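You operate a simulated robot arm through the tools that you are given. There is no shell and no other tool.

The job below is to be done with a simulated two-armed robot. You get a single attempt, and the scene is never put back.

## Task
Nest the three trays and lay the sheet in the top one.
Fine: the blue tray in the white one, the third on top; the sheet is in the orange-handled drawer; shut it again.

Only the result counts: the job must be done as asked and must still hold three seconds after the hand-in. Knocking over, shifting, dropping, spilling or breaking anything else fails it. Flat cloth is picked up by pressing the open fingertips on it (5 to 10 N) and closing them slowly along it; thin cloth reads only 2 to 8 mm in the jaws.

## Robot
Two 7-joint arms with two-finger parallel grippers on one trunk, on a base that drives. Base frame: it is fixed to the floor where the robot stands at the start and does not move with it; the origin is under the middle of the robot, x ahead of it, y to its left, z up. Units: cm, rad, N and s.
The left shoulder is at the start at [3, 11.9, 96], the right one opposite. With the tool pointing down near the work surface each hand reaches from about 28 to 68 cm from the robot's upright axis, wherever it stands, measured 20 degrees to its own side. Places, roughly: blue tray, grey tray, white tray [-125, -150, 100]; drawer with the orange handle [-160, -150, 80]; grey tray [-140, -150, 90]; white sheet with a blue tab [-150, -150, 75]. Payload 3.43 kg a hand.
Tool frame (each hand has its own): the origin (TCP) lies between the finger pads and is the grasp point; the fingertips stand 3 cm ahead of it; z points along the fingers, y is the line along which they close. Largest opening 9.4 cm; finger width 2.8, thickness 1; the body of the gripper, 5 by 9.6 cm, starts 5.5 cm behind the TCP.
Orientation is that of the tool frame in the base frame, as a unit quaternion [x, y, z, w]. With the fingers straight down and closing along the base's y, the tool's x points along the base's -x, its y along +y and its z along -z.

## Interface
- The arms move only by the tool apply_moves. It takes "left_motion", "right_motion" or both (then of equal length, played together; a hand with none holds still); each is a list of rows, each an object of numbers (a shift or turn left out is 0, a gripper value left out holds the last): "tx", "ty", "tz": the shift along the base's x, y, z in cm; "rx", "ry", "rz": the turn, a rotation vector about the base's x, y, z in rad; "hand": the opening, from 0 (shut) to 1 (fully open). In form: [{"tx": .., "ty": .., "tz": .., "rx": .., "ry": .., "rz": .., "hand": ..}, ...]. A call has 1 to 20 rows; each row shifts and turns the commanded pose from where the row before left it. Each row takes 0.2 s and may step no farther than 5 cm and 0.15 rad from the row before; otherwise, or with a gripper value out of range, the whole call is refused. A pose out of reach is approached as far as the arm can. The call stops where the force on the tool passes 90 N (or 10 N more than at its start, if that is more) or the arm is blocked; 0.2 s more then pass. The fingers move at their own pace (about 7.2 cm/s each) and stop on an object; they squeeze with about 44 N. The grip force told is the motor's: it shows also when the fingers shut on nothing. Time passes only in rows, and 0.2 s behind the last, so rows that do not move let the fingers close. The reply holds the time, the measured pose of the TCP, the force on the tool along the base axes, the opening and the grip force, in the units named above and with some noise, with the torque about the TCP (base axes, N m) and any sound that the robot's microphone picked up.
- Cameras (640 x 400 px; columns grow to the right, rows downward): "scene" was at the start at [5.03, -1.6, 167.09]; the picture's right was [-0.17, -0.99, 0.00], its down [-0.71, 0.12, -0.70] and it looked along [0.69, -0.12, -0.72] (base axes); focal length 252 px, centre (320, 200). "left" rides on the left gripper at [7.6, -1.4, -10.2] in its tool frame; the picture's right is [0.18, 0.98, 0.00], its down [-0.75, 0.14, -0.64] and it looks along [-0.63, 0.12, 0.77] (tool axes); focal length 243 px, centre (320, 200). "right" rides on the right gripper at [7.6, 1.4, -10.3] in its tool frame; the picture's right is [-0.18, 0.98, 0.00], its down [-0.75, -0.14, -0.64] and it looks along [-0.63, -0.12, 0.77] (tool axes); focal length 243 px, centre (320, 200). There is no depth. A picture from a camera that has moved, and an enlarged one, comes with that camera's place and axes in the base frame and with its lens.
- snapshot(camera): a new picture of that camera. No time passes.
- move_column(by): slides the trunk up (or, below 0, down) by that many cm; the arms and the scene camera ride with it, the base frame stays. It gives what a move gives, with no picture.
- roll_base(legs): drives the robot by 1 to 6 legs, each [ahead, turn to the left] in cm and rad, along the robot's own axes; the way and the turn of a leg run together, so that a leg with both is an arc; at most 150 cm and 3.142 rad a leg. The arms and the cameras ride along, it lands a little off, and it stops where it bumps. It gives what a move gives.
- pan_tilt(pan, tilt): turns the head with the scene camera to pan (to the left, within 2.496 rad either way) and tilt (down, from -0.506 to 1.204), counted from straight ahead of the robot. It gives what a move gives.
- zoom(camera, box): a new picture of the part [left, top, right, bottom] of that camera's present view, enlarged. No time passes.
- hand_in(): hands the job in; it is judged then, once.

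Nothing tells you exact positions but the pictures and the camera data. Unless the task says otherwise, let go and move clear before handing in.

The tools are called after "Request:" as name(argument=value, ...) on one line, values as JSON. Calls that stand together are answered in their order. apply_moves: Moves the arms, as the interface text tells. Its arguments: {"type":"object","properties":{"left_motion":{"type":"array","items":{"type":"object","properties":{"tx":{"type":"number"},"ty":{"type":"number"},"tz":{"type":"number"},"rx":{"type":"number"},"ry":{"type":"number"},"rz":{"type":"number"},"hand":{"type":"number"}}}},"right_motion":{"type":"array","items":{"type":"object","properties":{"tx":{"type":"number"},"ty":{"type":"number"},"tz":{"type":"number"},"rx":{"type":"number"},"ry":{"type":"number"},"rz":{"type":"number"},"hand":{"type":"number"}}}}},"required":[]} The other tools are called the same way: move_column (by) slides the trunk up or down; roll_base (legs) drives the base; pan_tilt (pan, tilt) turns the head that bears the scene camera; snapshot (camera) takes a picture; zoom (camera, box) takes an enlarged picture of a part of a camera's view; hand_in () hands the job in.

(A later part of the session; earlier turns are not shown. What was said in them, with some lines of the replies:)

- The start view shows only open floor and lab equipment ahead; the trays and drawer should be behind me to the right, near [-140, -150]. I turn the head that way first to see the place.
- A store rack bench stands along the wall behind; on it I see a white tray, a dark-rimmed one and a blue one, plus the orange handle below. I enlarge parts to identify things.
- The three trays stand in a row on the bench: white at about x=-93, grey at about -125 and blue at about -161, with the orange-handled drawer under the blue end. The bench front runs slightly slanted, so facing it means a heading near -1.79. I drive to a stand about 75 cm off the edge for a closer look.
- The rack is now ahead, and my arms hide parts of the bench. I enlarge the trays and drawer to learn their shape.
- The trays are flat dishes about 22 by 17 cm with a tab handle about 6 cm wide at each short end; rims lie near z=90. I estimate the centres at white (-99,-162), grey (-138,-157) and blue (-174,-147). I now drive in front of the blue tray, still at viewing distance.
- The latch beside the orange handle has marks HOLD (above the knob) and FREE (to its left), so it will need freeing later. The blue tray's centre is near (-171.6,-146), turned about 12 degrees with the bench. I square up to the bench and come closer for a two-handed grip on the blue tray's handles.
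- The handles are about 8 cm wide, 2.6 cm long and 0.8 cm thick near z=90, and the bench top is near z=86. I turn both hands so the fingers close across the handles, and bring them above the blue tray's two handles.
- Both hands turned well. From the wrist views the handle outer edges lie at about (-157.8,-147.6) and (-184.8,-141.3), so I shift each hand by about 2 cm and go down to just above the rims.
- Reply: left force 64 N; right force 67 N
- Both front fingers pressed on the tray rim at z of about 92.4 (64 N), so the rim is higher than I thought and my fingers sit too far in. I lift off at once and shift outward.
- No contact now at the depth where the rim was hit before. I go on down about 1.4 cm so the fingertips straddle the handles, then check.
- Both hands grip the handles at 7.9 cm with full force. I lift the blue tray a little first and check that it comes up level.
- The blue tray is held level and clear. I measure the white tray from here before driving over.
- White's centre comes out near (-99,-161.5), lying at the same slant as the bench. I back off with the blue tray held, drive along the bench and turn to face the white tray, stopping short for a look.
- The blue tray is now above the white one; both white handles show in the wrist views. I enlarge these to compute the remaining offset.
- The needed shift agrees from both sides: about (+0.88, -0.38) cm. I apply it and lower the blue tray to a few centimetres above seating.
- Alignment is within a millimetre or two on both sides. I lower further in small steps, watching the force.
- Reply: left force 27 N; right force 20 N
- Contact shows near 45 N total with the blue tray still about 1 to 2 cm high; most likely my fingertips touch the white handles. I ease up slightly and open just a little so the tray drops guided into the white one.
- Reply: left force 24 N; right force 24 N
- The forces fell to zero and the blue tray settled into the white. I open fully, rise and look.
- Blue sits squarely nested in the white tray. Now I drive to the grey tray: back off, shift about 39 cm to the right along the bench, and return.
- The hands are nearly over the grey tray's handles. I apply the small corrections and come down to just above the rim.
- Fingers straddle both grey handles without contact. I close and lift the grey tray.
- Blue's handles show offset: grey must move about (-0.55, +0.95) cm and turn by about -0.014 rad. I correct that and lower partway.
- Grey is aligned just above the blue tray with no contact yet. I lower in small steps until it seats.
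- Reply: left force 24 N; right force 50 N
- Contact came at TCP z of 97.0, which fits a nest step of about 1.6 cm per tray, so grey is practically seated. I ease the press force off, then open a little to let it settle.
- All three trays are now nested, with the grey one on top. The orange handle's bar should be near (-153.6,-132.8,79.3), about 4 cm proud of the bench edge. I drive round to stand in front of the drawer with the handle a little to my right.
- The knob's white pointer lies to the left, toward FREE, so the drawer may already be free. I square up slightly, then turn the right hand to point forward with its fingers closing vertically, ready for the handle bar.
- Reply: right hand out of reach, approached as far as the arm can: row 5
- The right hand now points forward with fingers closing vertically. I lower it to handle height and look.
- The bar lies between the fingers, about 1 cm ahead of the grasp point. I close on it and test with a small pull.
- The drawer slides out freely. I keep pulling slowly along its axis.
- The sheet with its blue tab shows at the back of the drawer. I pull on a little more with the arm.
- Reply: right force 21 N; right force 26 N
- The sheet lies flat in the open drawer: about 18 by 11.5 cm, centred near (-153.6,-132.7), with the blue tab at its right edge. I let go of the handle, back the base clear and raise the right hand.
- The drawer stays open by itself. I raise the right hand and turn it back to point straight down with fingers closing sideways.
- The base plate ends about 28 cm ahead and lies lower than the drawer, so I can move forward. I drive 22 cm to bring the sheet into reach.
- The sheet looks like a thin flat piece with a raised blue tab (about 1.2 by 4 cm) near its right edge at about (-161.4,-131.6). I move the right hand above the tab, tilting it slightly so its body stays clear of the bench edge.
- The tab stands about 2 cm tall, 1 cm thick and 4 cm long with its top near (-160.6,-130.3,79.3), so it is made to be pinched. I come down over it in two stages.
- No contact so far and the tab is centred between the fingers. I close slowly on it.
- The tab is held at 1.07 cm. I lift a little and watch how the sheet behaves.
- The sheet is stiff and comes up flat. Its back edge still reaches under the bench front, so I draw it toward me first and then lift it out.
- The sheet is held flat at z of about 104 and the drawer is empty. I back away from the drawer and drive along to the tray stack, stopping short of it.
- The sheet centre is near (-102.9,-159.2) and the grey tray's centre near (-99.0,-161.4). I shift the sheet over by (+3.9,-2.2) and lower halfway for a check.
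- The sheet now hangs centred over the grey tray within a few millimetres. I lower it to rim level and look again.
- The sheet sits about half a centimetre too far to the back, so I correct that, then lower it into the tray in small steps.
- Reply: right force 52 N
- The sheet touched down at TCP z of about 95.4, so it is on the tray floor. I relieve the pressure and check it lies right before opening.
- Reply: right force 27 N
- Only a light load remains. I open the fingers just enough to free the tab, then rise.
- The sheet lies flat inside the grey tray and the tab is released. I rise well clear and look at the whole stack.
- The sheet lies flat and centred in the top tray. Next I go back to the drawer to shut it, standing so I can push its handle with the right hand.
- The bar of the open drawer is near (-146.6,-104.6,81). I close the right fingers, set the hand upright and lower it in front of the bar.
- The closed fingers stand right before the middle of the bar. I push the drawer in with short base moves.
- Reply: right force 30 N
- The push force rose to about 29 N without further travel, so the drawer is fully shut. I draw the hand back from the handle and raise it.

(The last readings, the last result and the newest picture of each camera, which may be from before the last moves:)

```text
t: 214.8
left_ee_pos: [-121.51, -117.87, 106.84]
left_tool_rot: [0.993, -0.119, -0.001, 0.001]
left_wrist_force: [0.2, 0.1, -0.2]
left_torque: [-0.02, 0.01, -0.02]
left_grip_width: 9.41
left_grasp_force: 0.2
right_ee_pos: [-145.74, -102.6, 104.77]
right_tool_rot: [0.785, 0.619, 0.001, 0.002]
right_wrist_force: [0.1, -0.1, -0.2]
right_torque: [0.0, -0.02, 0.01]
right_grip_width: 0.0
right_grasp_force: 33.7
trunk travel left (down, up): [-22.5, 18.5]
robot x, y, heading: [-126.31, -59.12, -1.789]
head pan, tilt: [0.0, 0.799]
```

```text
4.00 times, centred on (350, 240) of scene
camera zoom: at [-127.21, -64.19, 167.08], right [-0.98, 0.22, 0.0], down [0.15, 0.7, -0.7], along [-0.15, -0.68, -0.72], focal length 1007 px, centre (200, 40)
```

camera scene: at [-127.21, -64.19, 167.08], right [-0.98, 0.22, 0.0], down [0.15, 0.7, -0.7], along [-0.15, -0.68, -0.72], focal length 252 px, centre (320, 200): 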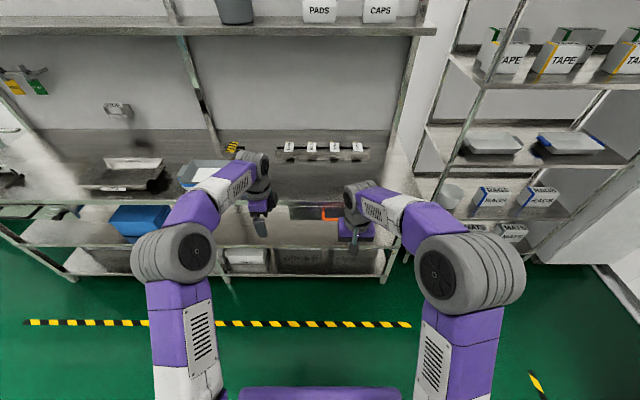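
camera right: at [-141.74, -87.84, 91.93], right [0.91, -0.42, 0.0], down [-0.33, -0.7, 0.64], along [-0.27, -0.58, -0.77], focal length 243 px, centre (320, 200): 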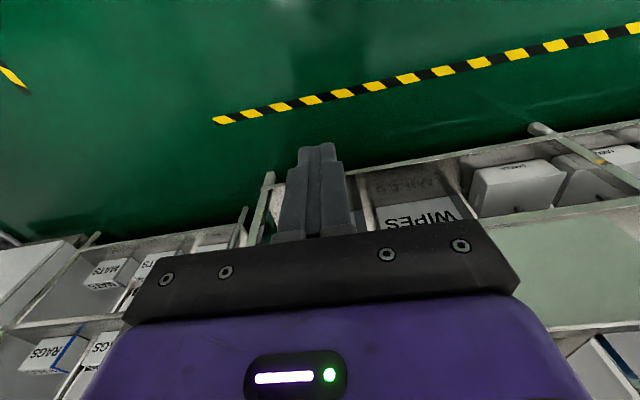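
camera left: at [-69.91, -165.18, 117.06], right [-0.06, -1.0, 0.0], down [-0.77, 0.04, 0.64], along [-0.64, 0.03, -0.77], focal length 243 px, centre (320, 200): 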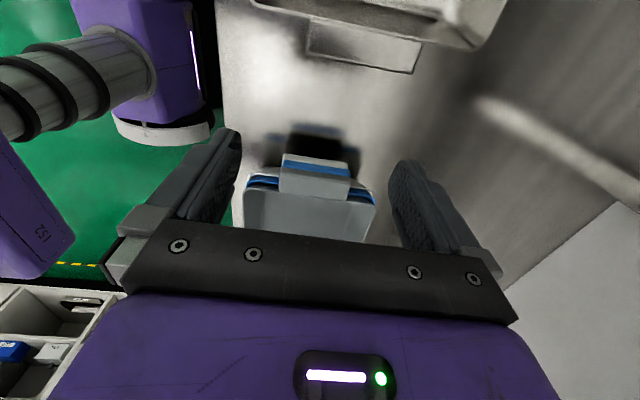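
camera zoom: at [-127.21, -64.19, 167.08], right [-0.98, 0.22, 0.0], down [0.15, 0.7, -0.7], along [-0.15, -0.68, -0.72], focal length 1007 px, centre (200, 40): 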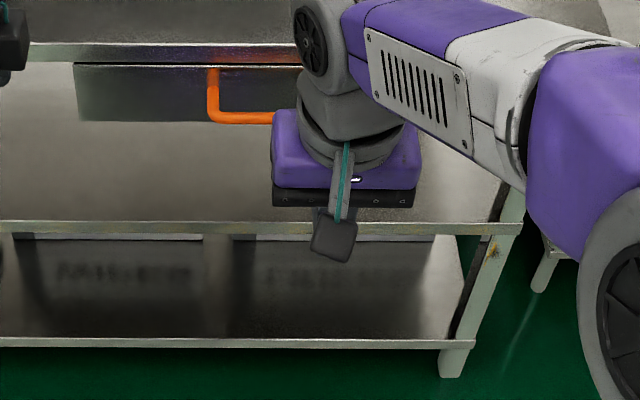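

The drawer is shut again. I check the stack and the surrounding items once more.

Request:
pan_tilt(pan=0.35, tilt=0.7)

Request:
snapshot(camera="scene")

Request:
pan_tilt(pan=-0.2, tilt=0.7)

Request:
snapshot(camera="scene")

```text
t: 215.6
left_ee_pos: [-121.58, -117.81, 106.82]
left_tool_rot: [0.993, -0.118, 0.0, 0.001]
left_wrist_force: [-0.8, 0.1, 0.5]
left_torque: [-0.02, 0.03, -0.02]
left_grip_width: 9.41
left_grasp_force: 0.0
right_ee_pos: [-145.8, -102.75, 104.78]
right_tool_rot: [0.785, 0.619, 0.002, 0.001]
right_wrist_force: [0.9, 0.4, -0.2]
right_torque: [-0.02, 0.02, -0.02]
right_grip_width: 0.0
right_grasp_force: 32.9
trunk travel left (down, up): [-22.5, 18.5]
robot x, y, heading: [-126.2, -58.83, -1.785]
head pan, tilt: [0.351, 0.7]
```

```text
taken
camera scene: at [-124.38, -64.85, 167.89], right [-0.99, -0.13, 0.0], down [-0.08, 0.64, -0.76], along [0.1, -0.76, -0.64], focal length 252 px, centre (320, 200)
```

scene: 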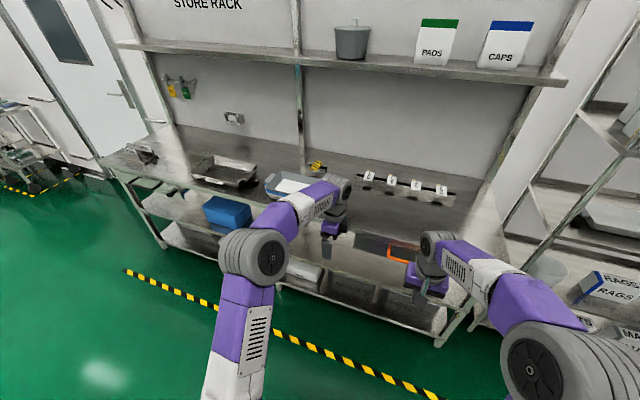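

```text
t: 216.6
left_ee_pos: [-121.42, -117.76, 106.76]
left_tool_rot: [0.993, -0.119, 0.0, 0.001]
left_wrist_force: [-0.8, -0.1, 0.2]
left_torque: [-0.01, -0.02, 0.0]
left_grip_width: 9.44
left_grasp_force: 0.1
right_ee_pos: [-145.73, -102.65, 104.73]
right_tool_rot: [0.785, 0.619, 0.002, 0.0]
right_wrist_force: [-0.9, 0.4, 0.8]
right_torque: [-0.01, 0.01, -0.04]
right_grip_width: 0.01
right_grasp_force: 32.9
trunk travel left (down, up): [-22.5, 18.5]
robot x, y, heading: [-126.45, -59.08, -1.792]
head pan, tilt: [-0.201, 0.7]
```

```text
taken
camera scene: at [-128.94, -64.18, 167.9], right [-0.91, 0.41, 0.0], down [0.26, 0.59, -0.76], along [-0.31, -0.7, -0.64], focal length 252 px, centre (320, 200)
```

scene: 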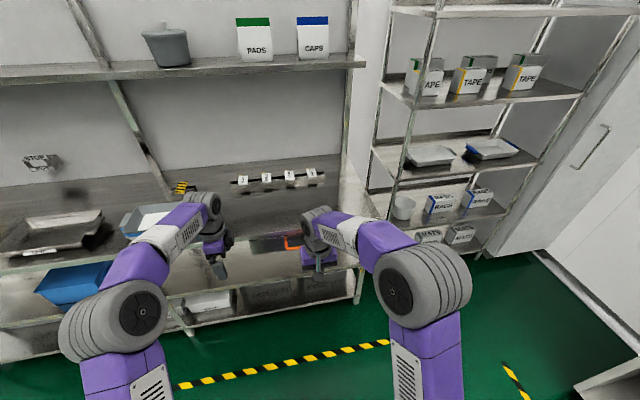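

Request:
roll_base(legs=[[-25, 0]])

Request:
pan_tilt(pan=0.0, tilt=0.6)

Request:
snapshot(camera="scene")

Request:
zoom(camera="scene", box=[160, 150, 400, 280])

```text
t: 218.4
left_ee_pos: [-115.82, -93.2, 106.79]
left_tool_rot: [0.993, -0.116, -0.001, 0.001]
left_wrist_force: [-0.2, -0.3, -0.8]
left_torque: [-0.04, -0.01, -0.01]
left_grip_width: 9.39
left_grasp_force: 0.1
right_ee_pos: [-140.14, -78.21, 104.8]
right_tool_rot: [0.783, 0.622, 0.002, 0.001]
right_wrist_force: [-0.7, 0.3, 0.4]
right_torque: [0.03, 0.01, 0.0]
right_grip_width: 0.0
right_grasp_force: 33.2
trunk travel left (down, up): [-22.5, 18.5]
robot x, y, heading: [-120.56, -34.45, -1.783]
head pan, tilt: [-0.201, 0.7]
```

```text
t: 219.2
left_ee_pos: [-115.82, -93.37, 106.79]
left_tool_rot: [0.993, -0.116, 0.0, 0.0]
left_wrist_force: [0.5, 0.3, 0.5]
left_torque: [0.03, -0.04, -0.03]
left_grip_width: 9.41
left_grasp_force: 0.0
right_ee_pos: [-140.2, -78.48, 104.71]
right_tool_rot: [0.783, 0.622, 0.002, 0.001]
right_wrist_force: [0.0, -0.4, 0.8]
right_torque: [-0.02, 0.02, 0.01]
right_grip_width: 0.0
right_grasp_force: 33.0
trunk travel left (down, up): [-22.5, 18.5]
robot x, y, heading: [-120.8, -34.35, -1.785]
head pan, tilt: [0.0, 0.6]
```

```text
taken
camera scene: at [-122.04, -40.63, 168.76], right [-0.98, 0.21, 0.0], down [0.12, 0.55, -0.82], along [-0.17, -0.81, -0.57], focal length 252 px, centre (320, 200)
```

scene: 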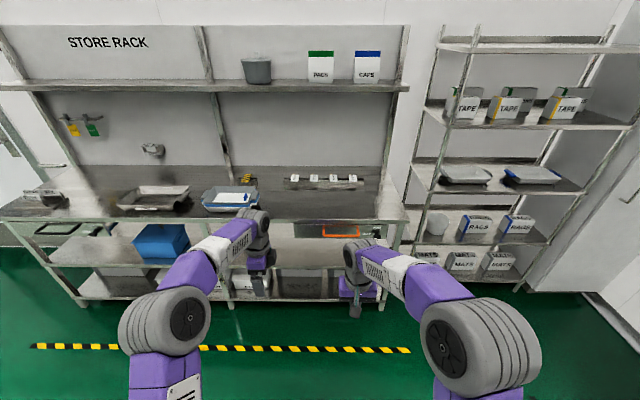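

```text
2.67 times, centred on (280, 215) of scene
camera zoom: at [-122.04, -40.63, 168.76], right [-0.98, 0.21, 0.0], down [0.12, 0.55, -0.82], along [-0.17, -0.81, -0.57], focal length 671 px, centre (427, 160)
```

zoom: 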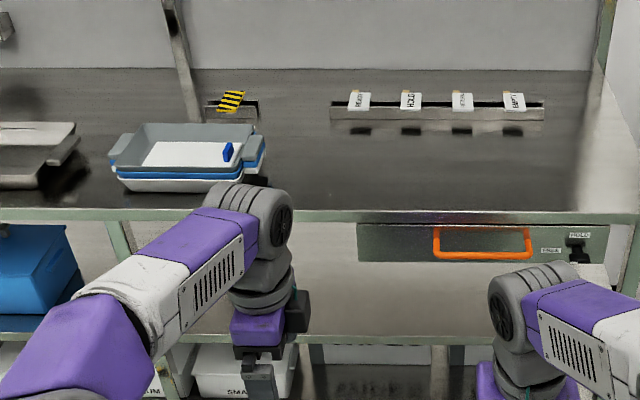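

Request:
zoom(camera="scene", box=[285, 215, 405, 265])

Request:
zoom(camera="scene", box=[195, 180, 275, 230])

```text
5.33 times, centred on (345, 240) of scene
camera zoom: at [-122.04, -40.63, 168.76], right [-0.98, 0.21, 0.0], down [0.12, 0.55, -0.82], along [-0.17, -0.81, -0.57], focal length 1343 px, centre (187, -13)
```

zoom: 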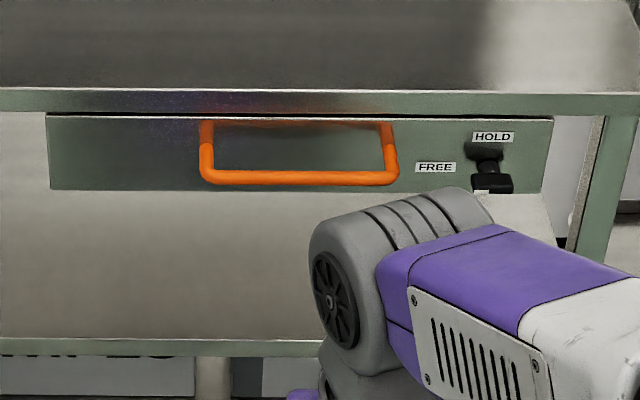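

```text
8.00 times, centred on (235, 205) of scene
camera zoom: at [-122.04, -40.63, 168.76], right [-0.98, 0.21, 0.0], down [0.12, 0.55, -0.82], along [-0.17, -0.81, -0.57], focal length 2014 px, centre (1000, 160)
```

zoom: 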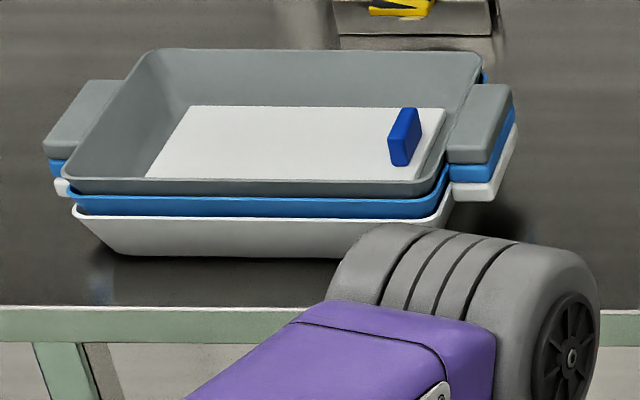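

White, blue and grey are nested level in that order, with the sheet flat in the top tray. The drawer is flush with the bench, nothing else looks disturbed, and both hands are clear, so I hand the job in.

Request:
hand_in()

```text
The job is handed in.
```

The job is done and handed in. The three trays are nested on the bench: white at the bottom, blue in it and grey on top. The white sheet lies flat in the grey tray. The orange-handled drawer is shut flush with the bench.

- **Drawer:** its latch already pointed to FREE, so I pulled the drawer open and pushed it shut without turning the knob.
- **Sheet:** it turned out to be stiff, so I lifted it by its blue tab instead of pressing and gathering it like cloth.
- **Contact:** while lining up on the blue tray, both hands pressed on its rim with about 65 N each for a moment before I lifted off. The tray showed no damage or visible shift afterwards.

In the last pictures nothing else on the bench or shelves looked moved, and both hands were clear. I have not been shown the judge's result.
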